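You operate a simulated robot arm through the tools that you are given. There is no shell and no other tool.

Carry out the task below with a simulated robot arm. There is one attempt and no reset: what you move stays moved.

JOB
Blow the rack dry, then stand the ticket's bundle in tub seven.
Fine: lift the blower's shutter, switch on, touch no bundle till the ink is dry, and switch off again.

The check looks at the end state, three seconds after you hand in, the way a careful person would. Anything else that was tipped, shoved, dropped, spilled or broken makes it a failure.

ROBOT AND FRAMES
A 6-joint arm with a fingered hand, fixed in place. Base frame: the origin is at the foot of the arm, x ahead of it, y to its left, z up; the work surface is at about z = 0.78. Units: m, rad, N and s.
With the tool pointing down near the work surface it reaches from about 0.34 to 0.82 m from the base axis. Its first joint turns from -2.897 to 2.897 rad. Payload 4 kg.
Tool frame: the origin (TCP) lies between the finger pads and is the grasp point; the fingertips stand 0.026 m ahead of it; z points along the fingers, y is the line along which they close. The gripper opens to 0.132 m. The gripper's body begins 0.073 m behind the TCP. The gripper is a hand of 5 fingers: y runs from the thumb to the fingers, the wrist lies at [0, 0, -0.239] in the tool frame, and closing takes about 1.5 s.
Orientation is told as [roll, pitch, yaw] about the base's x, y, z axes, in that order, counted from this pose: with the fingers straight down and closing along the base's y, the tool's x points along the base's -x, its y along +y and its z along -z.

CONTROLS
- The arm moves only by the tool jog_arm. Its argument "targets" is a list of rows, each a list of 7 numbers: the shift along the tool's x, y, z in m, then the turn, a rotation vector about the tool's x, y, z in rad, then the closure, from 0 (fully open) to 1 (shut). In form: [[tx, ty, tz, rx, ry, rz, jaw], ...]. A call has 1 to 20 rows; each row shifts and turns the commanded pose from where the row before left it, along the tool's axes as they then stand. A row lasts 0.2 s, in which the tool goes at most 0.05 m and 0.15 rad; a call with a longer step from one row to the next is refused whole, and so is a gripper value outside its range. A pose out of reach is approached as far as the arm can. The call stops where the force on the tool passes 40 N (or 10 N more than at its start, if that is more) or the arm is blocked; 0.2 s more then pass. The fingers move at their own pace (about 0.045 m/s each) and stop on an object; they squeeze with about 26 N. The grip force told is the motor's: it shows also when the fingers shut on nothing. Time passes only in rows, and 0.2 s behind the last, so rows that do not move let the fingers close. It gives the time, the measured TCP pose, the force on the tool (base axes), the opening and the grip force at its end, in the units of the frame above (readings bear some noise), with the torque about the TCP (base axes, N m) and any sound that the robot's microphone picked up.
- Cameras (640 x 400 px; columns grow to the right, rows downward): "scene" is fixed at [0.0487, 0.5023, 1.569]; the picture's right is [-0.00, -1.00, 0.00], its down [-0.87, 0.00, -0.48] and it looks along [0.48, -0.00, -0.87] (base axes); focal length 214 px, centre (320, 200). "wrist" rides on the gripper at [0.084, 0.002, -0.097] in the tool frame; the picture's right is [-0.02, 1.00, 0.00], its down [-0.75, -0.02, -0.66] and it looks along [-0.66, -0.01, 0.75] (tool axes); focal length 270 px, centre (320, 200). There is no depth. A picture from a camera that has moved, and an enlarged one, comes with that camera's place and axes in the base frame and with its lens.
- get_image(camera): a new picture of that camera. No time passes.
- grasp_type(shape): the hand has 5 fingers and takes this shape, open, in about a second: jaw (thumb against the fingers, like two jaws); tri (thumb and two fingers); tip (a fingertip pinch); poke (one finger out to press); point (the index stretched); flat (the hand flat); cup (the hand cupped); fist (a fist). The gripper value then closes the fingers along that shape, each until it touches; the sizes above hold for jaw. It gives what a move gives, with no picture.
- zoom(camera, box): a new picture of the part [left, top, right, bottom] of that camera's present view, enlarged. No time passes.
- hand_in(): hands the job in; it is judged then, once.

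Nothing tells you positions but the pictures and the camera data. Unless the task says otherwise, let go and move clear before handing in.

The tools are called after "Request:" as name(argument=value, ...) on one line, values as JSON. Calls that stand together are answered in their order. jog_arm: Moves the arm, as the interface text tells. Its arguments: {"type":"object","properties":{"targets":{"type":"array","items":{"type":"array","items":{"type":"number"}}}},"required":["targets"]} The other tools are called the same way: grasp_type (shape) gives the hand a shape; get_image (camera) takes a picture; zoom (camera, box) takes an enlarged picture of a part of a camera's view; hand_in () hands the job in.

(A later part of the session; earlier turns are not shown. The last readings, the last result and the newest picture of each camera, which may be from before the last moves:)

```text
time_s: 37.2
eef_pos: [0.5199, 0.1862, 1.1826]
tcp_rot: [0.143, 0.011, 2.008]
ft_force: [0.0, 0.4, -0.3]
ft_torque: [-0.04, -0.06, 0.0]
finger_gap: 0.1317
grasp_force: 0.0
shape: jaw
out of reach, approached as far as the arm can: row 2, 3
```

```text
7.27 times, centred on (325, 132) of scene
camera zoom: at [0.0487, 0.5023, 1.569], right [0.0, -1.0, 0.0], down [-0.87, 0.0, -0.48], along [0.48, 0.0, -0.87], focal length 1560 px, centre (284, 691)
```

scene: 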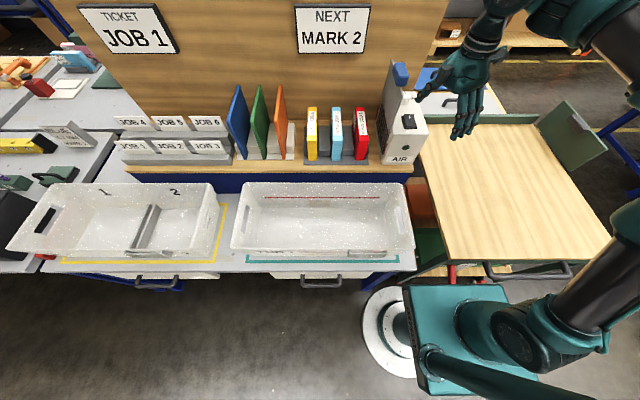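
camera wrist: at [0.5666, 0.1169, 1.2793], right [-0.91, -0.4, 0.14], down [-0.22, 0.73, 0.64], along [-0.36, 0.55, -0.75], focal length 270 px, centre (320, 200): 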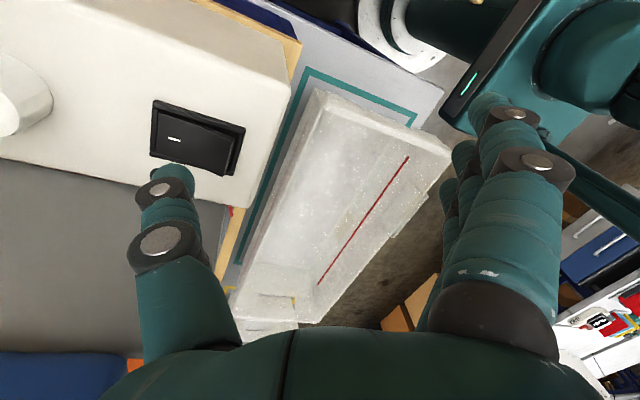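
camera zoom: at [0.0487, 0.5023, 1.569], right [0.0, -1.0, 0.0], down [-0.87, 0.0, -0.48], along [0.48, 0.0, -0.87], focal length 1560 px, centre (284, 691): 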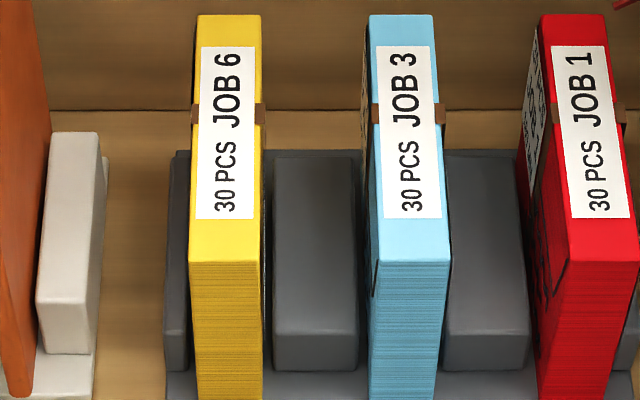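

The ink isn't readable from the scene camera, so I'll back off and turn the hand to face the rack. The wrist camera can then watch the bundle faces while time passes.

Request:
jog_arm(targets=[[-0.0292, 0.0256, -0.0165, 0, 0, 0, 0], [-0.0292, 0.0256, -0.0165, 0, 0, 0, 0], [-0.0292, 0.0256, -0.0165, 0, 0, 0, 0], [0, 0, 0, 0.142, 0.014, 0, 0], [0, 0, 0, 0, 0, 0.143, 0], [0, 0, 0, 0, 0, 0.143, 0], [0, 0, 0, 0, 0, 0.143, 0], [0, 0, 0, 0, 0, 0.143, 0], [0, 0, 0, 0, 0, 0.143, 0], [0, 0, 0, 0, 0, 0.143, 0], [0, 0, 0, 0, 0, 0.143, 0], [0, 0, 0, 0, 0, 0.143, 0], [0, 0, 0, 0, 0, 0.143, 0], [0, 0, 0, 0, 0, 0.143, 0], [0, 0, 0, 0, 0, 0.143, 0], [0, 0, 0, 0, 0, 0.143, 0], [0, 0, 0, 0, 0, 0.143, 0], [0, 0, 0, 0, 0, 0.143, 0], [0, 0, 0, 0, 0, 0, 0]])

Request:
get_image(camera="wrist")

Request:
zoom(camera="wrist", box=[330, 50, 530, 200])

Request:
zoom(camera="scene", box=[300, 85, 440, 175])

```text
time_s: 41.2
eef_pos: [0.4193, 0.2335, 1.2329]
tcp_rot: [-0.002, 0.005, 0.006]
ft_force: [-0.9, 1.1, 0.0]
ft_torque: [0.02, 0.0, -0.01]
finger_gap: 0.1318
grasp_force: 0.0
shape: jaw
out of reach, approached as far as the arm can: row 1, 2
```

```text
taken
camera wrist: at [0.3338, 0.2356, 1.3302], right [0.02, 1.0, 0.0], down [0.76, -0.01, 0.65], along [0.65, -0.01, -0.76], focal length 270 px, centre (320, 200)
```

wrist: 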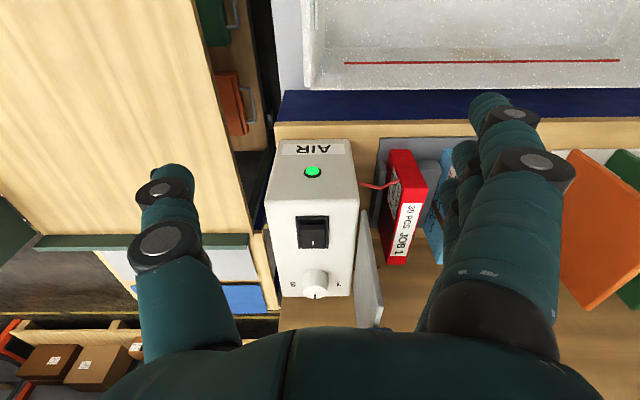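

```text
2.67 times, centred on (430, 125) of wrist
camera zoom: at [0.3338, 0.2356, 1.3302], right [0.02, 1.0, 0.0], down [0.76, -0.01, 0.65], along [0.65, -0.01, -0.76], focal length 721 px, centre (27, 400)
```

zoom: 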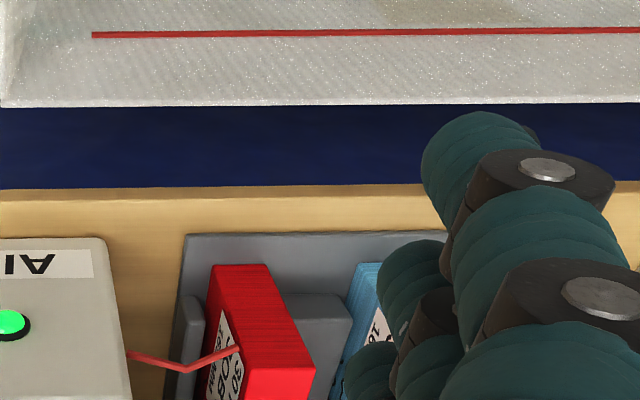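

```text
4.44 times, centred on (370, 130) of scene
camera zoom: at [0.0487, 0.5023, 1.569], right [0.0, -1.0, 0.0], down [-0.87, 0.0, -0.48], along [0.48, 0.0, -0.87], focal length 953 px, centre (98, 511)
```

zoom: 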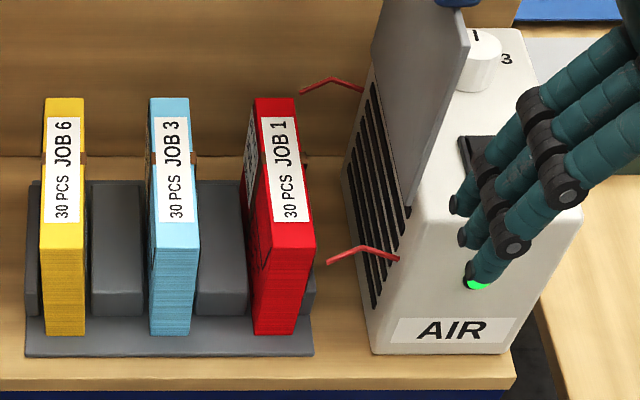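

Request:
jog_arm(targets=[[-0.01, 0.04, -0.012, 0, 0, 0, 0], [-0.01, 0.04, -0.012, 0, 0, 0, 0], [0, 0, 0, 0, 0, 0, 0]])

Request:
get_image(camera="wrist")

Request:
zoom(camera="wrist", box=[290, 120, 450, 270])

```text
time_s: 42.0
eef_pos: [0.4385, 0.3121, 1.2546]
tcp_rot: [-0.002, 0.006, 0.005]
ft_force: [0.8, -0.5, 0.2]
ft_torque: [-0.01, -0.03, 0.04]
finger_gap: 0.1321
grasp_force: 0.0
shape: jaw
```

```text
taken
camera wrist: at [0.3546, 0.3155, 1.3525], right [0.01, 1.0, 0.0], down [0.76, -0.01, 0.65], along [0.65, -0.01, -0.76], focal length 270 px, centre (320, 200)
```

wrist: 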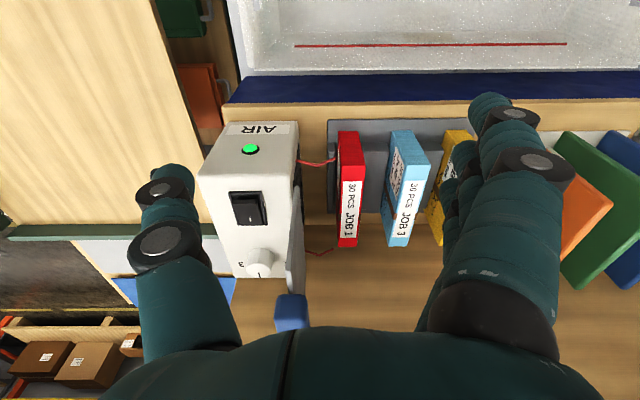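

```text
2.67 times, centred on (370, 195) of wrist
camera zoom: at [0.3546, 0.3155, 1.3525], right [0.01, 1.0, 0.0], down [0.76, -0.01, 0.65], along [0.65, -0.01, -0.76], focal length 721 px, centre (187, 213)
```

zoom: 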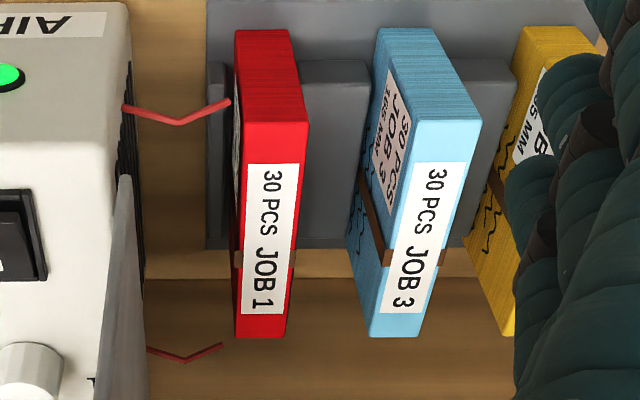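

Request:
zoom(camera="wrist", box=[370, 130, 418, 220])

Request:
zoom(camera="wrist", box=[420, 130, 480, 220])

Request:
zoom(camera="wrist", box=[325, 130, 373, 220])

```text
4.44 times, centred on (394, 175) of wrist
camera zoom: at [0.3546, 0.3155, 1.3525], right [0.01, 1.0, 0.0], down [0.76, -0.01, 0.65], along [0.65, -0.01, -0.76], focal length 1201 px, centre (-9, 311)
```

zoom: 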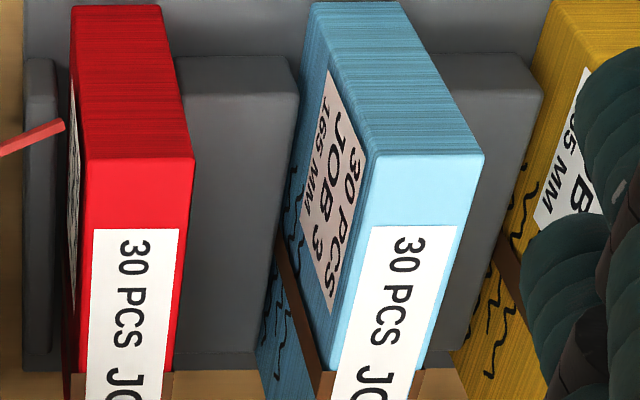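

```text
4.44 times, centred on (450, 175) of wrist
camera zoom: at [0.3546, 0.3155, 1.3525], right [0.01, 1.0, 0.0], down [0.76, -0.01, 0.65], along [0.65, -0.01, -0.76], focal length 1201 px, centre (-258, 311)
```

zoom: 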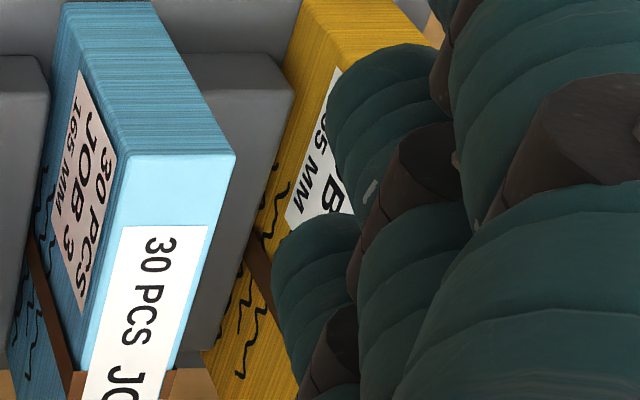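

```text
4.44 times, centred on (349, 175) of wrist
camera zoom: at [0.3546, 0.3155, 1.3525], right [0.01, 1.0, 0.0], down [0.76, -0.01, 0.65], along [0.65, -0.01, -0.76], focal length 1201 px, centre (191, 311)
```

zoom: 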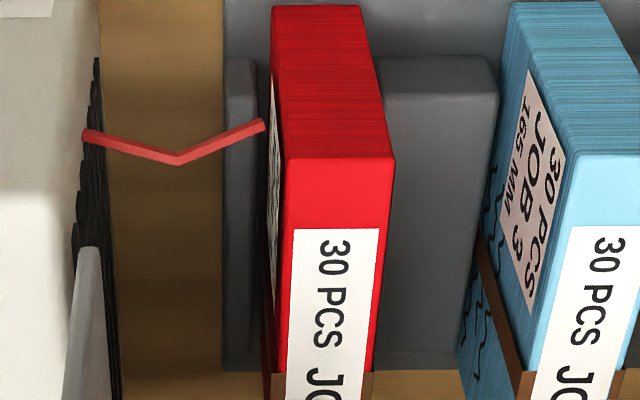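

The black ink squiggles are visible on the cyan and yellow faces, so I have a reference. Now I'll let time pass and compare.

Request:
jog_arm(targets=[[0, 0, 0, 0, 0, 0, 0], [0, 0, 0, 0, 0, 0, 0], [0, 0, 0, 0, 0, 0, 0], [0, 0, 0, 0, 0, 0, 0], [0, 0, 0, 0, 0, 0, 0], [0, 0, 0, 0, 0, 0, 0], [0, 0, 0, 0, 0, 0, 0], [0, 0, 0, 0, 0, 0, 0], [0, 0, 0, 0, 0, 0, 0], [0, 0, 0, 0, 0, 0, 0], [0, 0, 0, 0, 0, 0, 0], [0, 0, 0, 0, 0, 0, 0], [0, 0, 0, 0, 0, 0, 0], [0, 0, 0, 0, 0, 0, 0], [0, 0, 0, 0, 0, 0, 0], [0, 0, 0, 0, 0, 0, 0], [0, 0, 0, 0, 0, 0, 0], [0, 0, 0, 0, 0, 0, 0], [0, 0, 0, 0, 0, 0, 0], [0, 0, 0, 0, 0, 0, 0]])

Request:
zoom(camera="wrist", box=[370, 130, 418, 220])

Request:
zoom(camera="wrist", box=[370, 180, 400, 230])

Request:
zoom(camera="scene", box=[350, 105, 374, 160])

```text
time_s: 46.2
eef_pos: [0.44, 0.3122, 1.2557]
tcp_rot: [-0.001, 0.006, 0.005]
ft_force: [0.4, 0.8, -0.5]
ft_torque: [0.0, 0.01, 0.01]
finger_gap: 0.1316
grasp_force: 0.1
shape: jaw
```

```text
4.44 times, centred on (394, 175) of wrist
camera zoom: at [0.3546, 0.3151, 1.3525], right [0.01, 1.0, 0.0], down [0.76, -0.01, 0.65], along [0.65, -0.01, -0.76], focal length 1201 px, centre (-9, 311)
```

zoom: 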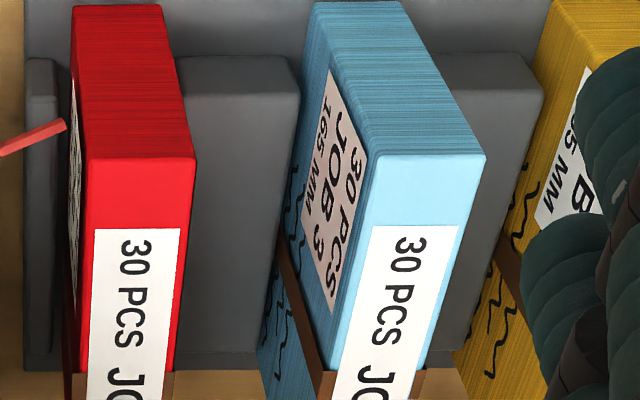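

```text
8.00 times, centred on (385, 205) of wrist
camera zoom: at [0.3546, 0.3151, 1.3525], right [0.01, 1.0, 0.0], down [0.76, -0.01, 0.65], along [0.65, -0.01, -0.76], focal length 2162 px, centre (-200, 160)
```

zoom: 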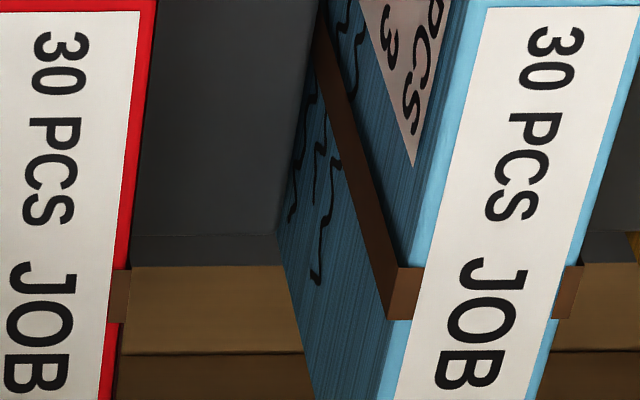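

```text
7.27 times, centred on (362, 132) of scene
camera zoom: at [0.0487, 0.5023, 1.569], right [0.0, -1.0, 0.0], down [-0.87, 0.0, -0.48], along [0.48, 0.0, -0.87], focal length 1560 px, centre (14, 691)
```

zoom: 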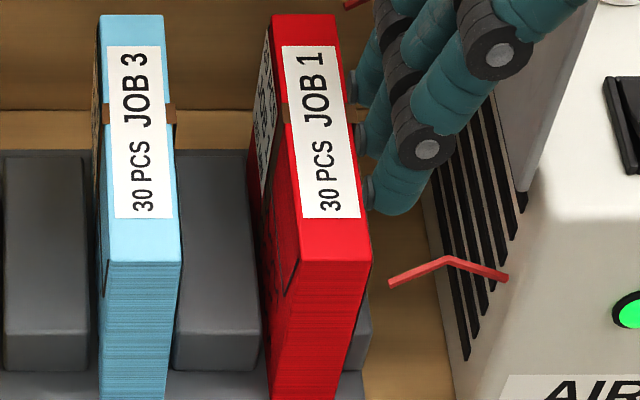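

Request:
zoom(camera="wrist", box=[376, 180, 392, 220])

Request:
zoom(camera="wrist", box=[425, 170, 450, 220])

Request:
zoom(camera="scene", box=[352, 125, 366, 155])

```text
10.00 times, centred on (384, 200) of wrist
camera zoom: at [0.3546, 0.3151, 1.3525], right [0.01, 1.0, 0.0], down [0.76, -0.01, 0.65], along [0.65, -0.01, -0.76], focal length 2703 px, centre (-320, 200)
```

zoom: 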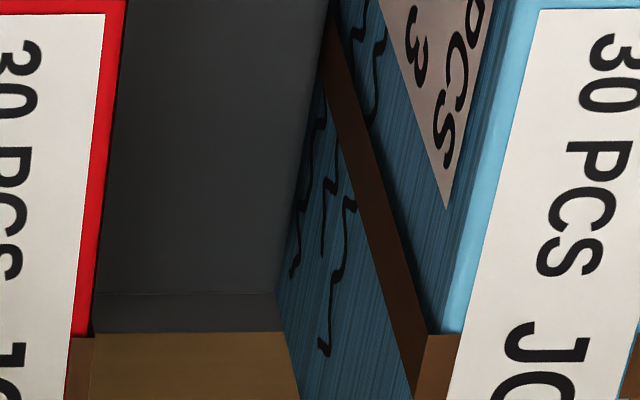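

```text
8.00 times, centred on (438, 195) of wrist
camera zoom: at [0.3546, 0.3151, 1.3525], right [0.01, 1.0, 0.0], down [0.76, -0.01, 0.65], along [0.65, -0.01, -0.76], focal length 2162 px, centre (-620, 240)
```

zoom: 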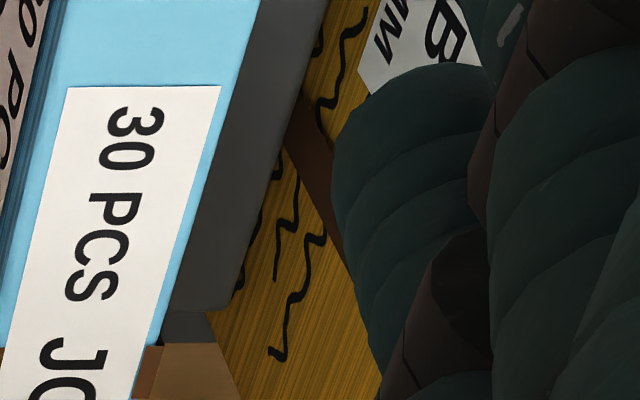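

```text
13.33 times, centred on (359, 140) of scene
camera zoom: at [0.0487, 0.5023, 1.569], right [0.0, -1.0, 0.0], down [-0.87, 0.0, -0.48], along [0.48, 0.0, -0.87], focal length 2860 px, centre (-200, 1000)
```

zoom: 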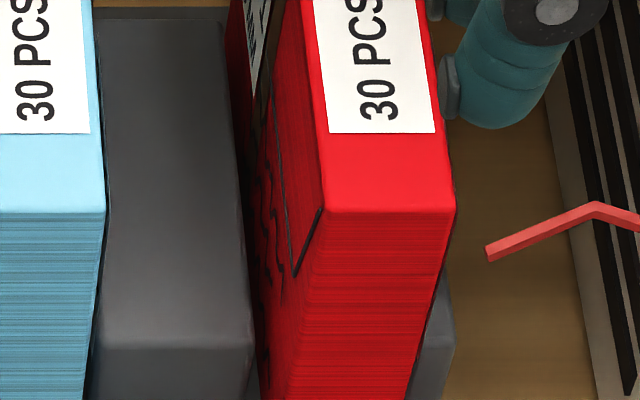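

Request:
jog_arm(targets=[[0, 0, 0, 0, 0, 0, 0], [0, 0, 0, 0, 0, 0, 0], [0, 0, 0, 0, 0, 0, 0], [0, 0, 0, 0, 0, 0, 0], [0, 0, 0, 0, 0, 0, 0], [0, 0, 0, 0, 0, 0, 0], [0, 0, 0, 0, 0, 0, 0], [0, 0, 0, 0, 0, 0, 0], [0, 0, 0, 0, 0, 0, 0], [0, 0, 0, 0, 0, 0, 0], [0, 0, 0, 0, 0, 0, 0], [0, 0, 0, 0, 0, 0, 0], [0, 0, 0, 0, 0, 0, 0], [0, 0, 0, 0, 0, 0, 0], [0, 0, 0, 0, 0, 0, 0], [0, 0, 0, 0, 0, 0, 0], [0, 0, 0, 0, 0, 0, 0], [0, 0, 0, 0, 0, 0, 0], [0, 0, 0, 0, 0, 0, 0], [0, 0, 0, 0, 0, 0, 0]])

Request:
jog_arm(targets=[[0, 0, 0, 0, 0, 0, 0], [0, 0, 0, 0, 0, 0, 0], [0, 0, 0, 0, 0, 0, 0], [0, 0, 0, 0, 0, 0, 0], [0, 0, 0, 0, 0, 0, 0], [0, 0, 0, 0, 0, 0, 0], [0, 0, 0, 0, 0, 0, 0], [0, 0, 0, 0, 0, 0, 0], [0, 0, 0, 0, 0, 0, 0], [0, 0, 0, 0, 0, 0, 0], [0, 0, 0, 0, 0, 0, 0], [0, 0, 0, 0, 0, 0, 0], [0, 0, 0, 0, 0, 0, 0], [0, 0, 0, 0, 0, 0, 0], [0, 0, 0, 0, 0, 0, 0], [0, 0, 0, 0, 0, 0, 0], [0, 0, 0, 0, 0, 0, 0], [0, 0, 0, 0, 0, 0, 0], [0, 0, 0, 0, 0, 0, 0], [0, 0, 0, 0, 0, 0, 0]])

Request:
zoom(camera="wrist", box=[376, 180, 392, 220])

Request:
zoom(camera="wrist", box=[425, 170, 450, 220])

Request:
zoom(camera="scene", box=[352, 125, 366, 155])

Request:
get_image(camera="scene")

```text
time_s: 50.4
eef_pos: [0.438, 0.3125, 1.2543]
tcp_rot: [-0.003, 0.007, 0.008]
ft_force: [0.6, 0.2, 0.0]
ft_torque: [0.0, 0.0, -0.02]
finger_gap: 0.1319
grasp_force: 0.1
shape: jaw
```

```text
time_s: 54.6
eef_pos: [0.4394, 0.3125, 1.255]
tcp_rot: [0.0, 0.004, 0.004]
ft_force: [0.3, 0.2, -0.7]
ft_torque: [-0.01, -0.01, 0.0]
finger_gap: 0.132
grasp_force: 0.1
shape: jaw
```

```text
10.00 times, centred on (384, 200) of wrist
camera zoom: at [0.3546, 0.3151, 1.3525], right [0.01, 1.0, 0.0], down [0.76, -0.01, 0.65], along [0.65, -0.01, -0.76], focal length 2703 px, centre (-320, 200)
```

zoom: 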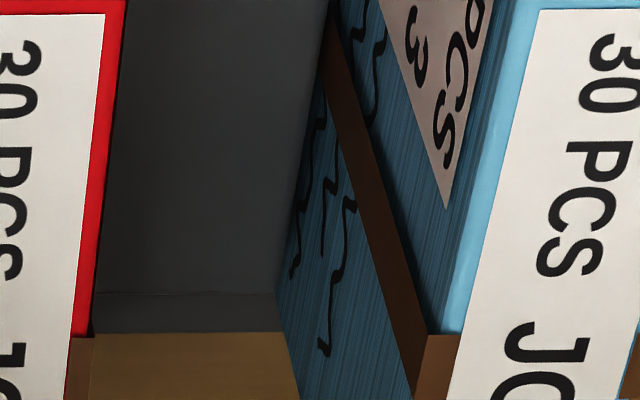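

```text
8.00 times, centred on (438, 195) of wrist
camera zoom: at [0.3546, 0.3151, 1.3525], right [0.01, 1.0, 0.0], down [0.76, -0.01, 0.65], along [0.65, -0.01, -0.76], focal length 2162 px, centre (-620, 240)
```

zoom: 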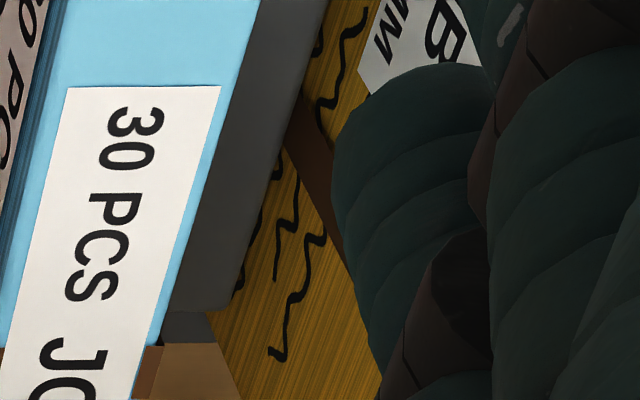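

```text
13.33 times, centred on (359, 140) of scene
camera zoom: at [0.0487, 0.5023, 1.569], right [0.0, -1.0, 0.0], down [-0.87, 0.0, -0.48], along [0.48, 0.0, -0.87], focal length 2860 px, centre (-200, 1000)
```

zoom: 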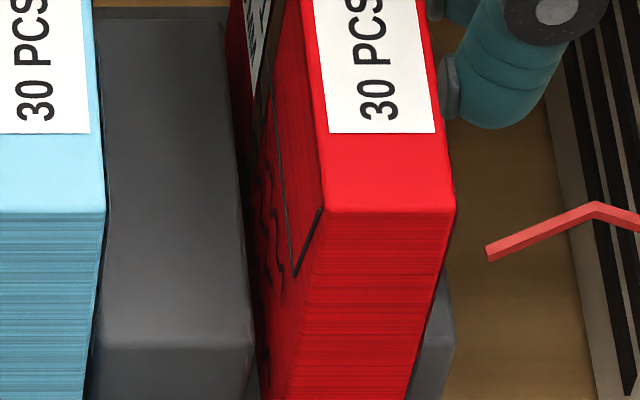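

```text
taken
```

scene: 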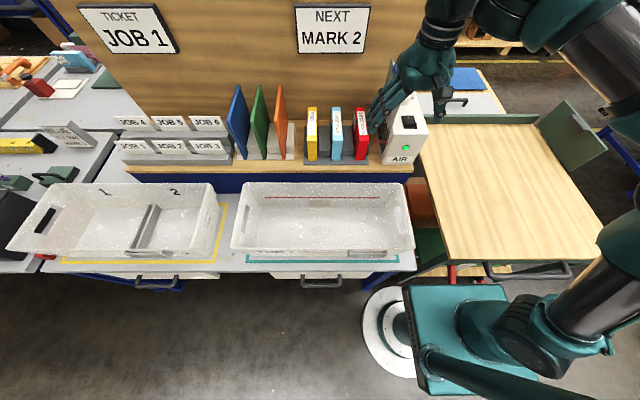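

No visible change yet between 42 s and 55 s. I'll keep waiting with the blower running and re-check.

Request:
jog_arm(targets=[[0, 0, 0, 0, 0, 0, 0], [0, 0, 0, 0, 0, 0, 0], [0, 0, 0, 0, 0, 0, 0], [0, 0, 0, 0, 0, 0, 0], [0, 0, 0, 0, 0, 0, 0], [0, 0, 0, 0, 0, 0, 0], [0, 0, 0, 0, 0, 0, 0], [0, 0, 0, 0, 0, 0, 0], [0, 0, 0, 0, 0, 0, 0], [0, 0, 0, 0, 0, 0, 0], [0, 0, 0, 0, 0, 0, 0], [0, 0, 0, 0, 0, 0, 0], [0, 0, 0, 0, 0, 0, 0], [0, 0, 0, 0, 0, 0, 0], [0, 0, 0, 0, 0, 0, 0], [0, 0, 0, 0, 0, 0, 0], [0, 0, 0, 0, 0, 0, 0], [0, 0, 0, 0, 0, 0, 0], [0, 0, 0, 0, 0, 0, 0], [0, 0, 0, 0, 0, 0, 0]])

Request:
jog_arm(targets=[[0, 0, 0, 0, 0, 0, 0], [0, 0, 0, 0, 0, 0, 0], [0, 0, 0, 0, 0, 0, 0], [0, 0, 0, 0, 0, 0, 0], [0, 0, 0, 0, 0, 0, 0], [0, 0, 0, 0, 0, 0, 0], [0, 0, 0, 0, 0, 0, 0], [0, 0, 0, 0, 0, 0, 0], [0, 0, 0, 0, 0, 0, 0], [0, 0, 0, 0, 0, 0, 0], [0, 0, 0, 0, 0, 0, 0], [0, 0, 0, 0, 0, 0, 0], [0, 0, 0, 0, 0, 0, 0], [0, 0, 0, 0, 0, 0, 0], [0, 0, 0, 0, 0, 0, 0], [0, 0, 0, 0, 0, 0, 0], [0, 0, 0, 0, 0, 0, 0], [0, 0, 0, 0, 0, 0, 0], [0, 0, 0, 0, 0, 0, 0], [0, 0, 0, 0, 0, 0, 0]])

Request:
zoom(camera="wrist", box=[376, 180, 392, 220])

Request:
zoom(camera="scene", box=[352, 125, 366, 155])

Request:
zoom(camera="wrist", box=[290, 120, 450, 270])

```text
time_s: 58.8
eef_pos: [0.4397, 0.3128, 1.2564]
tcp_rot: [0.0, 0.004, 0.004]
ft_force: [-0.4, 0.2, 0.0]
ft_torque: [0.01, 0.03, -0.01]
finger_gap: 0.1317
grasp_force: 0.1
shape: jaw
```

```text
time_s: 63.0
eef_pos: [0.4383, 0.3124, 1.2556]
tcp_rot: [-0.002, 0.006, 0.007]
ft_force: [0.9, 0.2, -0.4]
ft_torque: [0.01, -0.07, -0.02]
finger_gap: 0.1318
grasp_force: 0.1
shape: jaw
```

```text
10.00 times, centred on (384, 200) of wrist
camera zoom: at [0.3546, 0.3151, 1.3525], right [0.01, 1.0, 0.0], down [0.76, -0.01, 0.65], along [0.65, -0.01, -0.76], focal length 2703 px, centre (-320, 200)
```

zoom: 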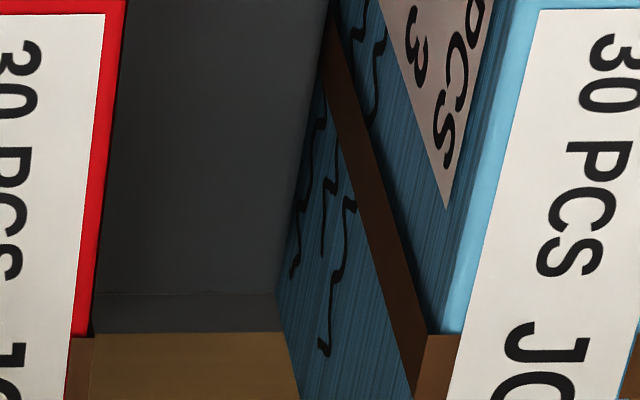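

```text
13.33 times, centred on (359, 140) of scene
camera zoom: at [0.0487, 0.5023, 1.569], right [0.0, -1.0, 0.0], down [-0.87, 0.0, -0.48], along [0.48, 0.0, -0.87], focal length 2860 px, centre (-200, 1000)
```

zoom: 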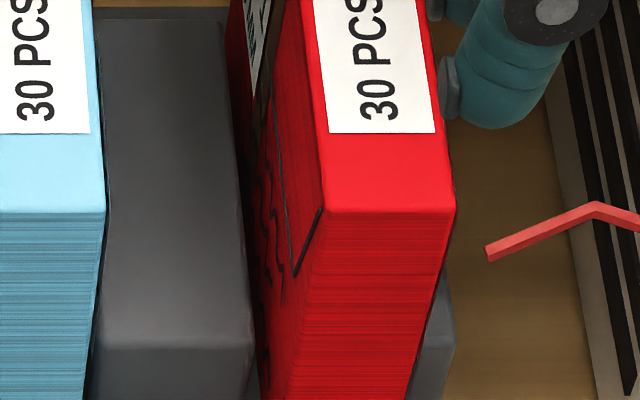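

```text
2.67 times, centred on (370, 195) of wrist
camera zoom: at [0.3546, 0.3151, 1.3525], right [0.01, 1.0, 0.0], down [0.76, -0.01, 0.65], along [0.65, -0.01, -0.76], focal length 721 px, centre (187, 213)
```

zoom: 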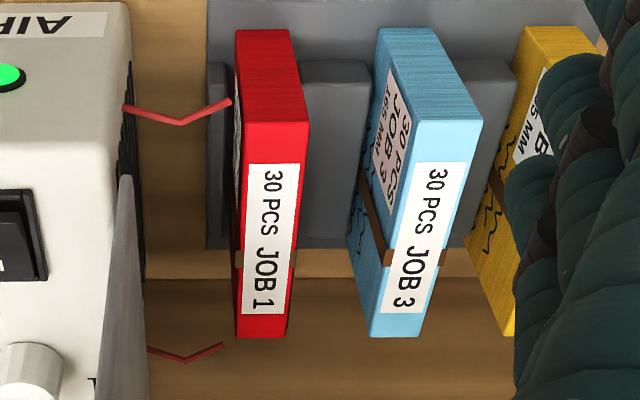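

Request:
zoom(camera="scene", box=[300, 95, 380, 170])

Request:
jog_arm(targets=[[0, 0.04, 0, 0, 0, 0, 0], [0, 0.04, 0, 0, 0, 0, 0], [0, 0.04, 0, 0, 0, 0, 0.2], [0, 0.04, 0, 0, 0, 0, 0.4], [0, 0.02, 0, 0, 0, 0, 0.5], [0, 0, 0, 0, 0, 0, 0.5], [0, 0, 0, 0, 0, 0, 0.5]])

Request:
get_image(camera="wrist")

```text
5.33 times, centred on (340, 132) of scene
camera zoom: at [0.0487, 0.5023, 1.569], right [0.0, -1.0, 0.0], down [-0.87, 0.0, -0.48], along [0.48, 0.0, -0.87], focal length 1144 px, centre (213, 560)
```

zoom: 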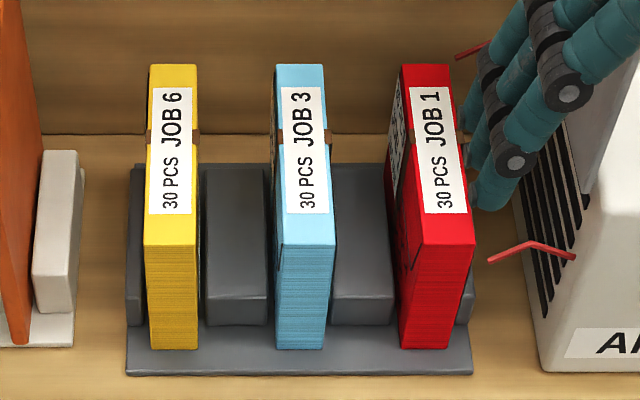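

```text
time_s: 64.6
eef_pos: [0.4319, 0.4863, 1.248]
tcp_rot: [0.001, 0.004, 0.005]
ft_force: [0.3, -1.2, -0.1]
ft_torque: [-0.03, 0.02, 0.0]
finger_gap: 0.067
grasp_force: 0.1
shape: jaw
out of reach, approached as far as the arm can: row 5
```

```text
taken
camera wrist: at [0.3475, 0.4887, 1.3462], right [0.01, 1.0, 0.0], down [0.76, -0.01, 0.66], along [0.66, -0.01, -0.76], focal length 270 px, centre (320, 200)
```

wrist: 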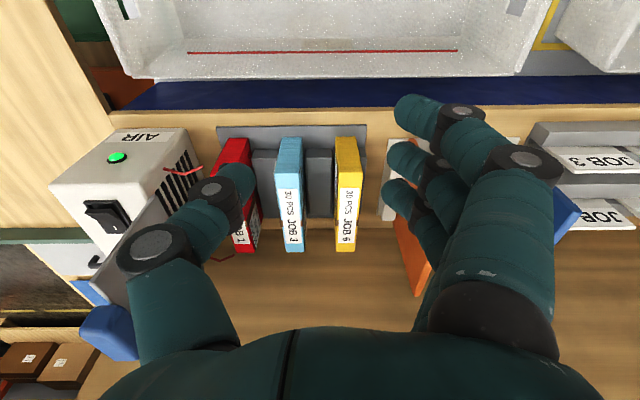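

Request:
zoom(camera="wrist", box=[205, 125, 305, 260])

Request:
zoom(camera="wrist", box=[230, 190, 270, 250])

Request:
zoom(camera="wrist", box=[280, 130, 380, 260])

```text
2.96 times, centred on (255, 192) of wrist
camera zoom: at [0.3475, 0.4887, 1.3462], right [0.01, 1.0, 0.0], down [0.76, -0.01, 0.66], along [0.66, -0.01, -0.76], focal length 801 px, centre (513, 222)
```

zoom: 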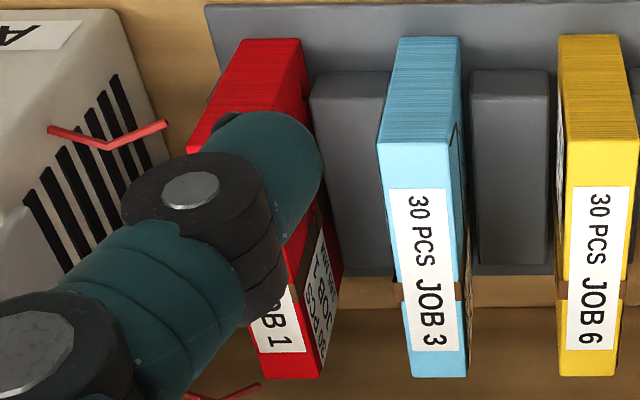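

```text
6.67 times, centred on (250, 220) of wrist
camera zoom: at [0.3475, 0.4887, 1.3462], right [0.01, 1.0, 0.0], down [0.76, -0.01, 0.66], along [0.66, -0.01, -0.76], focal length 1802 px, centre (787, 67)
```

zoom: 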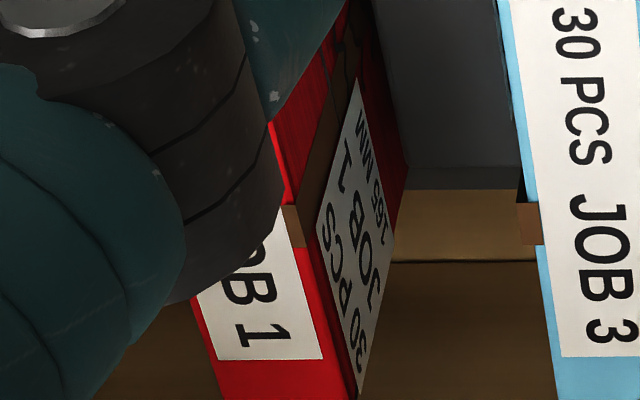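

```text
3.08 times, centred on (330, 195) of wrist
camera zoom: at [0.3475, 0.4887, 1.3462], right [0.01, 1.0, 0.0], down [0.76, -0.01, 0.66], along [0.66, -0.01, -0.76], focal length 832 px, centre (289, 215)
```

zoom: 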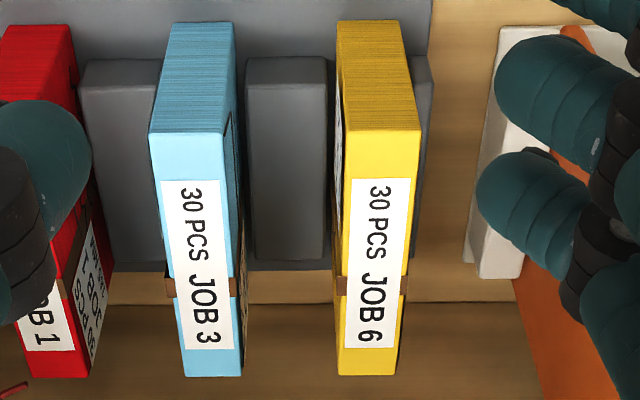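

I'll return to the exact start viewpoint so I can compare the ink directly with the pictures taken at t = 0.

Request:
jog_arm(targets=[[0.0171, -0.0388, -0.0175, 0, 0, 0, 0.4], [0.0171, -0.0388, -0.0175, 0, 0, 0, 0.2], [0.0171, -0.0388, -0.0175, 0, 0, 0, 0], [0.0171, -0.0388, -0.0175, 0, 0, 0, 0], [0.0171, -0.0388, -0.0175, 0, 0, 0, 0], [0.0171, -0.0388, -0.0175, 0, 0, 0, 0], [0.0171, -0.0388, -0.0175, 0, 0, 0, 0], [0, 0, 0, 0, 0, 0, 0]])

Request:
zoom(camera="wrist", box=[360, 145, 456, 245])

Request:
zoom(camera="wrist", box=[280, 130, 480, 280])

Request:
zoom(camera="wrist", box=[400, 170, 430, 240])

```text
time_s: 66.4
eef_pos: [0.3144, 0.2156, 1.3738]
tcp_rot: [-0.001, 0.005, 0.006]
ft_force: [0.0, -0.9, 0.6]
ft_torque: [0.0, -0.01, 0.01]
finger_gap: 0.1316
grasp_force: 0.1
shape: jaw
```

```text
4.00 times, centred on (408, 195) of wrist
camera zoom: at [0.2304, 0.2187, 1.4712], right [0.01, 1.0, 0.0], down [0.76, -0.01, 0.65], along [0.65, -0.01, -0.76], focal length 1081 px, centre (-32, 220)
```

zoom: 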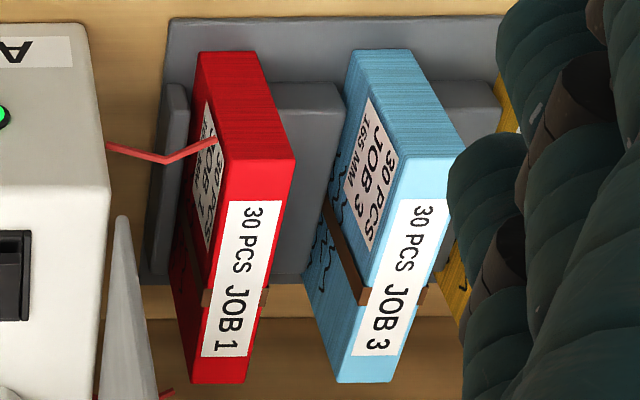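

```text
2.67 times, centred on (380, 205) of wrist
camera zoom: at [0.2304, 0.2187, 1.4712], right [0.01, 1.0, 0.0], down [0.76, -0.01, 0.65], along [0.65, -0.01, -0.76], focal length 721 px, centre (160, 187)
```

zoom: 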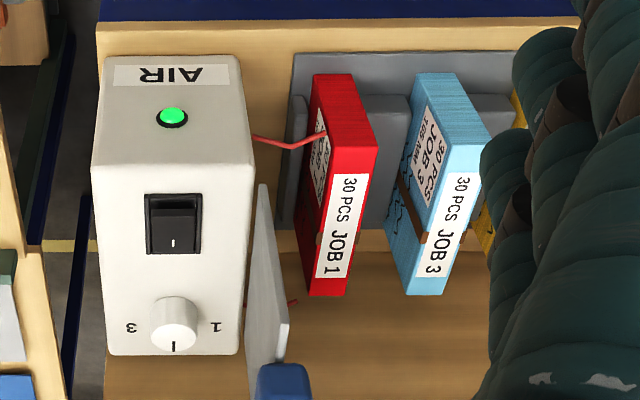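

```text
5.71 times, centred on (415, 205) of wrist
camera zoom: at [0.2304, 0.2187, 1.4712], right [0.01, 1.0, 0.0], down [0.76, -0.01, 0.65], along [0.65, -0.01, -0.76], focal length 1544 px, centre (-223, 171)
```

zoom: 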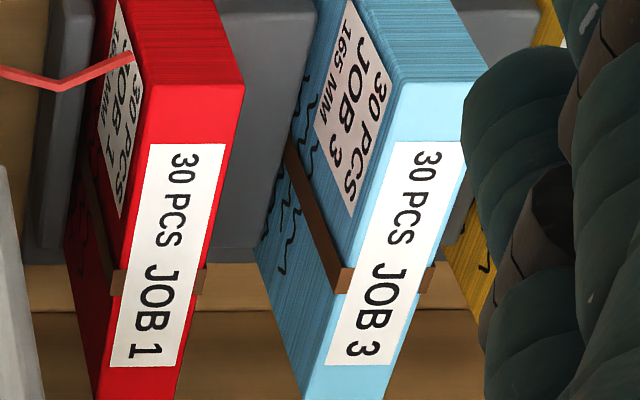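

Request:
zoom(camera="wrist", box=[290, 145, 386, 205])

Request:
zoom(camera="wrist", box=[290, 205, 386, 265])

Request:
zoom(camera="wrist", box=[425, 60, 465, 240])

```text
6.67 times, centred on (338, 175) of wrist
camera zoom: at [0.2304, 0.2187, 1.4712], right [0.01, 1.0, 0.0], down [0.76, -0.01, 0.65], along [0.65, -0.01, -0.76], focal length 1802 px, centre (200, 367)
```

zoom: 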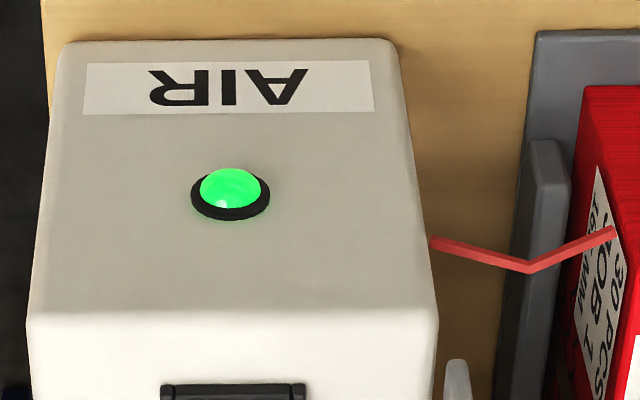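

```text
6.67 times, centred on (338, 235) of wrist
camera zoom: at [0.2304, 0.2187, 1.4712], right [0.01, 1.0, 0.0], down [0.76, -0.01, 0.65], along [0.65, -0.01, -0.76], focal length 1802 px, centre (200, -33)
```

zoom: 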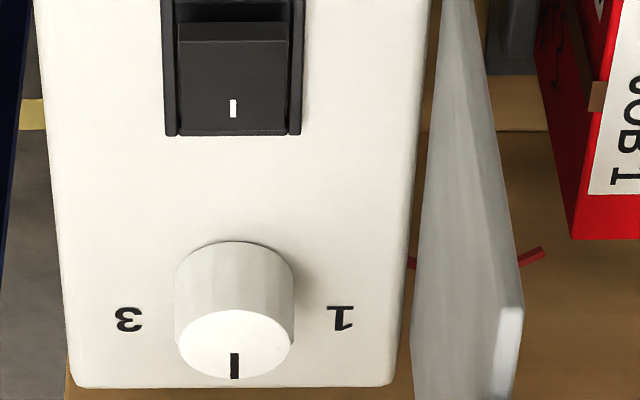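

```text
2.22 times, centred on (445, 150) of wrist
camera zoom: at [0.2304, 0.2187, 1.4712], right [0.01, 1.0, 0.0], down [0.76, -0.01, 0.65], along [0.65, -0.01, -0.76], focal length 601 px, centre (42, 311)
```

zoom: 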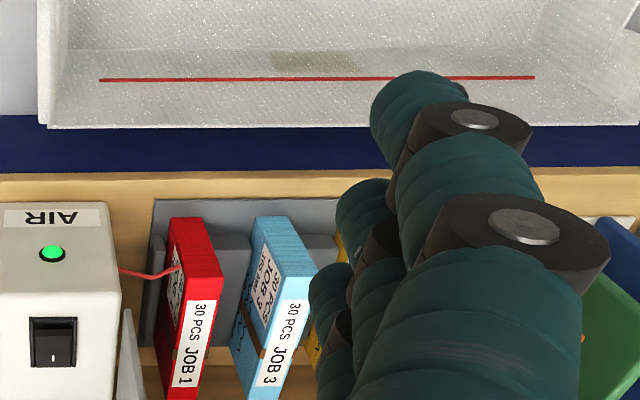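

The ink looks duller than at t = 0, where it had raised, shiny glints. To be safe I'll keep blowing another dozen seconds and compare this same view once more.

Request:
jog_arm(targets=[[0, 0, 0, 0, 0, 0, 0], [0, 0, 0, 0, 0, 0, 0], [0, 0, 0, 0, 0, 0, 0], [0, 0, 0, 0, 0, 0, 0], [0, 0, 0, 0, 0, 0, 0], [0, 0, 0, 0, 0, 0, 0], [0, 0, 0, 0, 0, 0, 0], [0, 0, 0, 0, 0, 0, 0], [0, 0, 0, 0, 0, 0, 0], [0, 0, 0, 0, 0, 0, 0], [0, 0, 0, 0, 0, 0, 0], [0, 0, 0, 0, 0, 0, 0], [0, 0, 0, 0, 0, 0, 0], [0, 0, 0, 0, 0, 0, 0], [0, 0, 0, 0, 0, 0, 0], [0, 0, 0, 0, 0, 0, 0], [0, 0, 0, 0, 0, 0, 0], [0, 0, 0, 0, 0, 0, 0], [0, 0, 0, 0, 0, 0, 0], [0, 0, 0, 0, 0, 0, 0]])

Request:
jog_arm(targets=[[0, 0, 0, 0, 0, 0, 0], [0, 0, 0, 0, 0, 0, 0], [0, 0, 0, 0, 0, 0, 0], [0, 0, 0, 0, 0, 0, 0], [0, 0, 0, 0, 0, 0, 0], [0, 0, 0, 0, 0, 0, 0], [0, 0, 0, 0, 0, 0, 0], [0, 0, 0, 0, 0, 0, 0], [0, 0, 0, 0, 0, 0, 0], [0, 0, 0, 0, 0, 0, 0], [0, 0, 0, 0, 0, 0, 0], [0, 0, 0, 0, 0, 0, 0], [0, 0, 0, 0, 0, 0, 0], [0, 0, 0, 0, 0, 0, 0], [0, 0, 0, 0, 0, 0, 0], [0, 0, 0, 0, 0, 0, 0], [0, 0, 0, 0, 0, 0, 0], [0, 0, 0, 0, 0, 0, 0], [0, 0, 0, 0, 0, 0, 0], [0, 0, 0, 0, 0, 0, 0]])

Request:
zoom(camera="wrist", box=[400, 170, 430, 240])

Request:
zoom(camera="wrist", box=[398, 195, 418, 225])

Request:
zoom(camera="wrist", box=[365, 185, 385, 225])

```text
time_s: 70.6
eef_pos: [0.3152, 0.2173, 1.3744]
tcp_rot: [-0.003, 0.007, 0.007]
ft_force: [0.0, 0.7, 0.2]
ft_torque: [-0.02, 0.0, -0.01]
finger_gap: 0.132
grasp_force: 0.0
shape: jaw
```

```text
time_s: 74.8
eef_pos: [0.315, 0.2166, 1.3732]
tcp_rot: [-0.002, 0.005, 0.009]
ft_force: [0.4, -1.0, 0.3]
ft_torque: [0.0, -0.01, -0.02]
finger_gap: 0.1317
grasp_force: 0.2
shape: jaw
```

```text
5.71 times, centred on (415, 205) of wrist
camera zoom: at [0.2306, 0.2191, 1.4711], right [0.01, 1.0, 0.0], down [0.76, -0.01, 0.65], along [0.65, -0.01, -0.76], focal length 1544 px, centre (-223, 171)
```

zoom: 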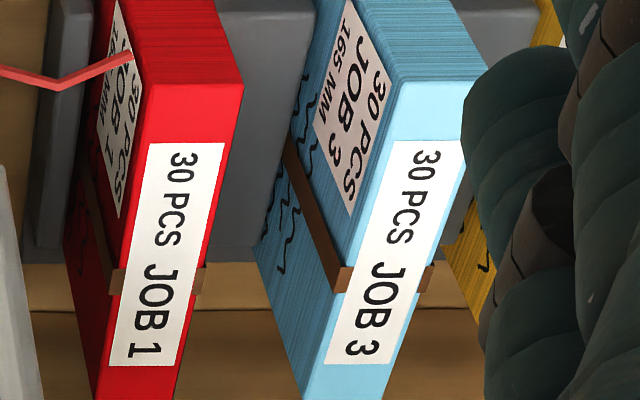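

```text
13.33 times, centred on (408, 210) of wrist
camera zoom: at [0.2306, 0.2191, 1.4711], right [0.01, 1.0, 0.0], down [0.76, -0.01, 0.65], along [0.65, -0.01, -0.76], focal length 3604 px, centre (-853, 67)
```

zoom: 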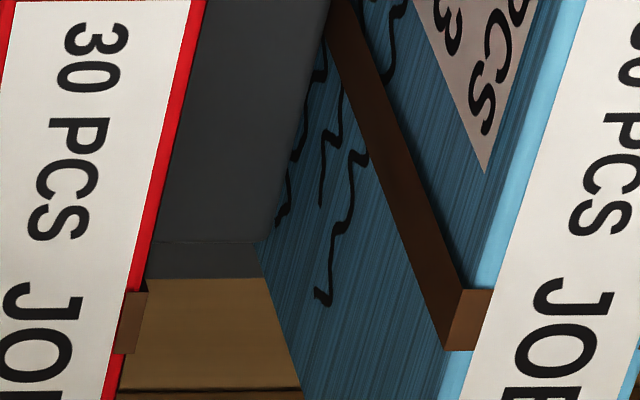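

```text
10.00 times, centred on (375, 205) of wrist
camera zoom: at [0.2306, 0.2191, 1.4711], right [0.01, 1.0, 0.0], down [0.76, -0.01, 0.65], along [0.65, -0.01, -0.76], focal length 2703 px, centre (-230, 150)
```

zoom: 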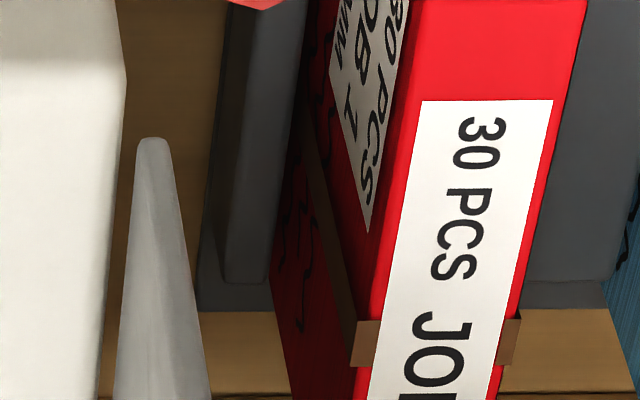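

The ink now shows as flat matte black with no glints. I'll give it a further margin while heading back toward the switch.

Request:
jog_arm(targets=[[0, 0, 0, 0, 0, 0, 0], [0, 0, 0, 0, 0, 0, 0], [0, 0, 0, 0, 0, 0, 0], [0, 0, 0, 0, 0, 0, 0], [0, 0, 0, 0, 0, 0, 0], [0, 0, 0, 0, 0, 0, 0], [0, 0, 0, 0, 0, 0, 0], [0, 0, 0, 0, 0, 0, 0], [0, 0, 0, 0, 0, 0, 0], [0, 0, 0, 0, 0, 0, 0], [0, 0, 0, 0, 0, 0, 0], [0, 0, 0, 0, 0, 0, 0], [0, 0, 0, 0, 0, 0, 0], [0, 0, 0, 0, 0, 0, 0], [0, 0, 0, 0, 0, 0, 0], [0, 0, 0, 0, 0, 0, 0], [0, 0, 0, 0, 0, 0, 0], [0, 0, 0, 0, 0, 0, 0], [0, 0, 0, 0, 0, 0, 0], [0, 0, 0, 0, 0, 0, 0]])

Request:
jog_arm(targets=[[0, 0, 0, 0, 0, 0, 0], [0, 0, 0, 0, 0, 0, 0], [0, 0, 0, 0, 0, 0, 0], [0, 0, 0, 0, 0, 0, 0], [0, 0, 0, 0, 0, 0, 0], [0, 0, 0, 0, 0, 0, 0], [0, 0, 0, 0, 0, 0, 0], [0, 0, 0, 0, 0, 0, 0], [0, 0, 0, 0, 0, 0, 0], [0, 0, 0, 0, 0, 0, 0], [0, 0, 0, 0, 0, 0, 0], [0, 0, 0, 0, 0, 0, 0], [0, 0, 0, 0, 0, 0, 0], [0, 0, 0, 0, 0, 0, 0], [0, 0, 0, 0, 0, 0, 0], [0, 0, 0, 0, 0, 0, 0], [0, 0, 0, 0, 0, 0, 0], [0, 0, 0, 0, 0, 0, 0], [0, 0, 0, 0, 0, 0, 0], [0, 0, 0, 0, 0, 0, 0]])

Request:
jog_arm(targets=[[-0.0167, -0.0005, 0.0222, 0, 0, 0, 0], [-0.0167, -0.0005, 0.0222, 0, 0, 0, 0], [-0.0167, -0.0005, 0.0222, 0, 0, 0, 0], [-0.0167, -0.0005, 0.0222, 0, 0, 0, 0], [-0.0167, -0.0005, 0.0222, 0, 0, 0, 0], [-0.0167, -0.0005, 0.0222, 0, 0, 0, 0], [0, 0, 0, 0, 0, -0.143, 0], [0, 0, 0, 0, 0, -0.143, 0], [0, 0, 0, 0, 0, -0.143, 0], [0, 0, 0, 0, 0, -0.143, 0], [0, 0, 0, 0, 0, -0.143, 0], [0, 0, 0, 0, 0, -0.143, 0], [0, 0, 0, 0, 0, -0.143, 0], [0, 0, 0, 0, 0, -0.143, 0], [0, 0, 0, 0, 0, -0.143, 0], [0, 0, 0, 0, 0, -0.143, 0], [0, 0, 0, 0, 0, -0.143, 0], [0, 0, 0, 0, 0, -0.143, 0], [0, 0, 0, 0, 0, -0.143, 0], [0, 0, 0, 0, 0, -0.143, 0]])

Request:
zoom(camera="scene", box=[370, 50, 490, 150])

```text
time_s: 79.0
eef_pos: [0.3151, 0.2171, 1.3738]
tcp_rot: [0.0, 0.006, 0.008]
ft_force: [0.3, 0.4, -0.3]
ft_torque: [0.0, -0.02, -0.01]
finger_gap: 0.1317
grasp_force: 0.0
shape: jaw
```

```text
time_s: 83.2
eef_pos: [0.3161, 0.2169, 1.3739]
tcp_rot: [-0.002, 0.005, 0.005]
ft_force: [0.7, 0.6, -0.1]
ft_torque: [0.03, 0.01, -0.02]
finger_gap: 0.1318
grasp_force: 0.1
shape: jaw
```

```text
time_s: 87.4
eef_pos: [0.4142, 0.211, 1.237]
tcp_rot: [0.006, 0.002, 2.011]
ft_force: [-0.8, -0.5, 0.0]
ft_torque: [-0.04, 0.0, 0.02]
finger_gap: 0.1319
grasp_force: 0.0
shape: jaw
```

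```text
4.00 times, centred on (430, 100) of scene
camera zoom: at [0.0487, 0.5023, 1.569], right [0.0, -1.0, 0.0], down [-0.87, 0.0, -0.48], along [0.48, 0.0, -0.87], focal length 858 px, centre (-120, 600)
```

zoom: 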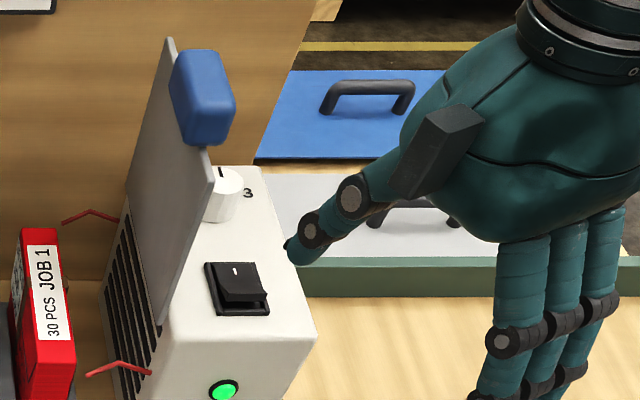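

The hand is back at the switch-side pose and the blower has run for about 50 s. Next I'll hover the thumb over the raised near (O) end of the rocker.

Request:
jog_arm(targets=[[0.018, -0.0221, 0.019, 0, 0, 0, 0], [0.018, -0.0221, 0.019, 0, 0, 0, 0], [0.018, -0.0221, 0.019, 0, 0, 0, 0], [0, 0, 0, 0, 0, 0, 0]])

Request:
zoom(camera="scene", box=[380, 85, 444, 145])

Request:
zoom(camera="wrist", box=[60, 50, 300, 250])

```text
time_s: 88.4
eef_pos: [0.501, 0.1925, 1.1857]
tcp_rot: [0.012, -0.016, 2.005]
ft_force: [-0.2, -0.2, -0.9]
ft_torque: [-0.01, 0.02, 0.0]
finger_gap: 0.1321
grasp_force: 0.1
shape: jaw
out of reach, approached as far as the arm can: row 3
```

```text
6.67 times, centred on (412, 115) of scene
camera zoom: at [0.0487, 0.5023, 1.569], right [0.0, -1.0, 0.0], down [-0.87, 0.0, -0.48], along [0.48, 0.0, -0.87], focal length 1430 px, centre (-293, 767)
```

zoom: 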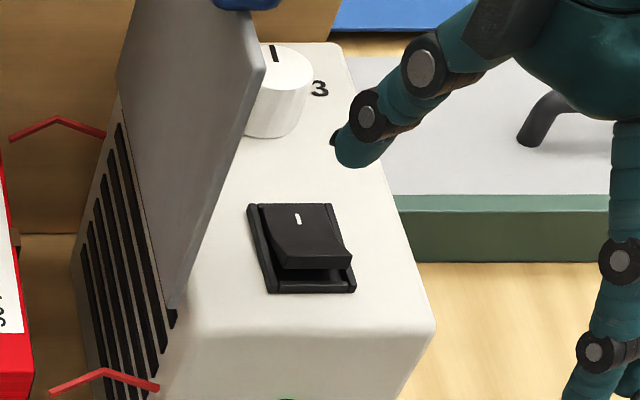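

```text
2.00 times, centred on (180, 150) of wrist
camera zoom: at [0.5354, 0.1145, 1.2829], right [-0.92, -0.4, 0.01], down [-0.29, 0.68, 0.67], along [-0.28, 0.61, -0.74], focal length 541 px, centre (600, 300)
```

zoom: 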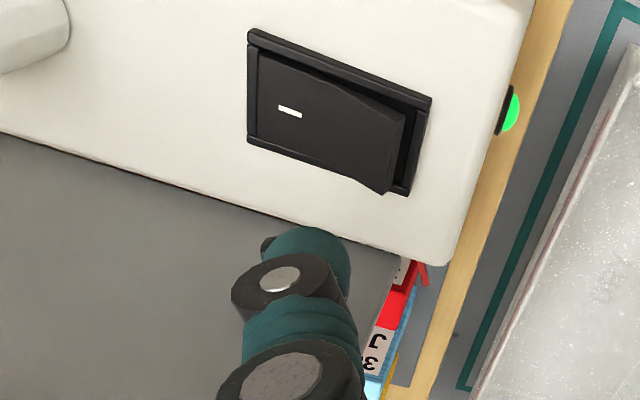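

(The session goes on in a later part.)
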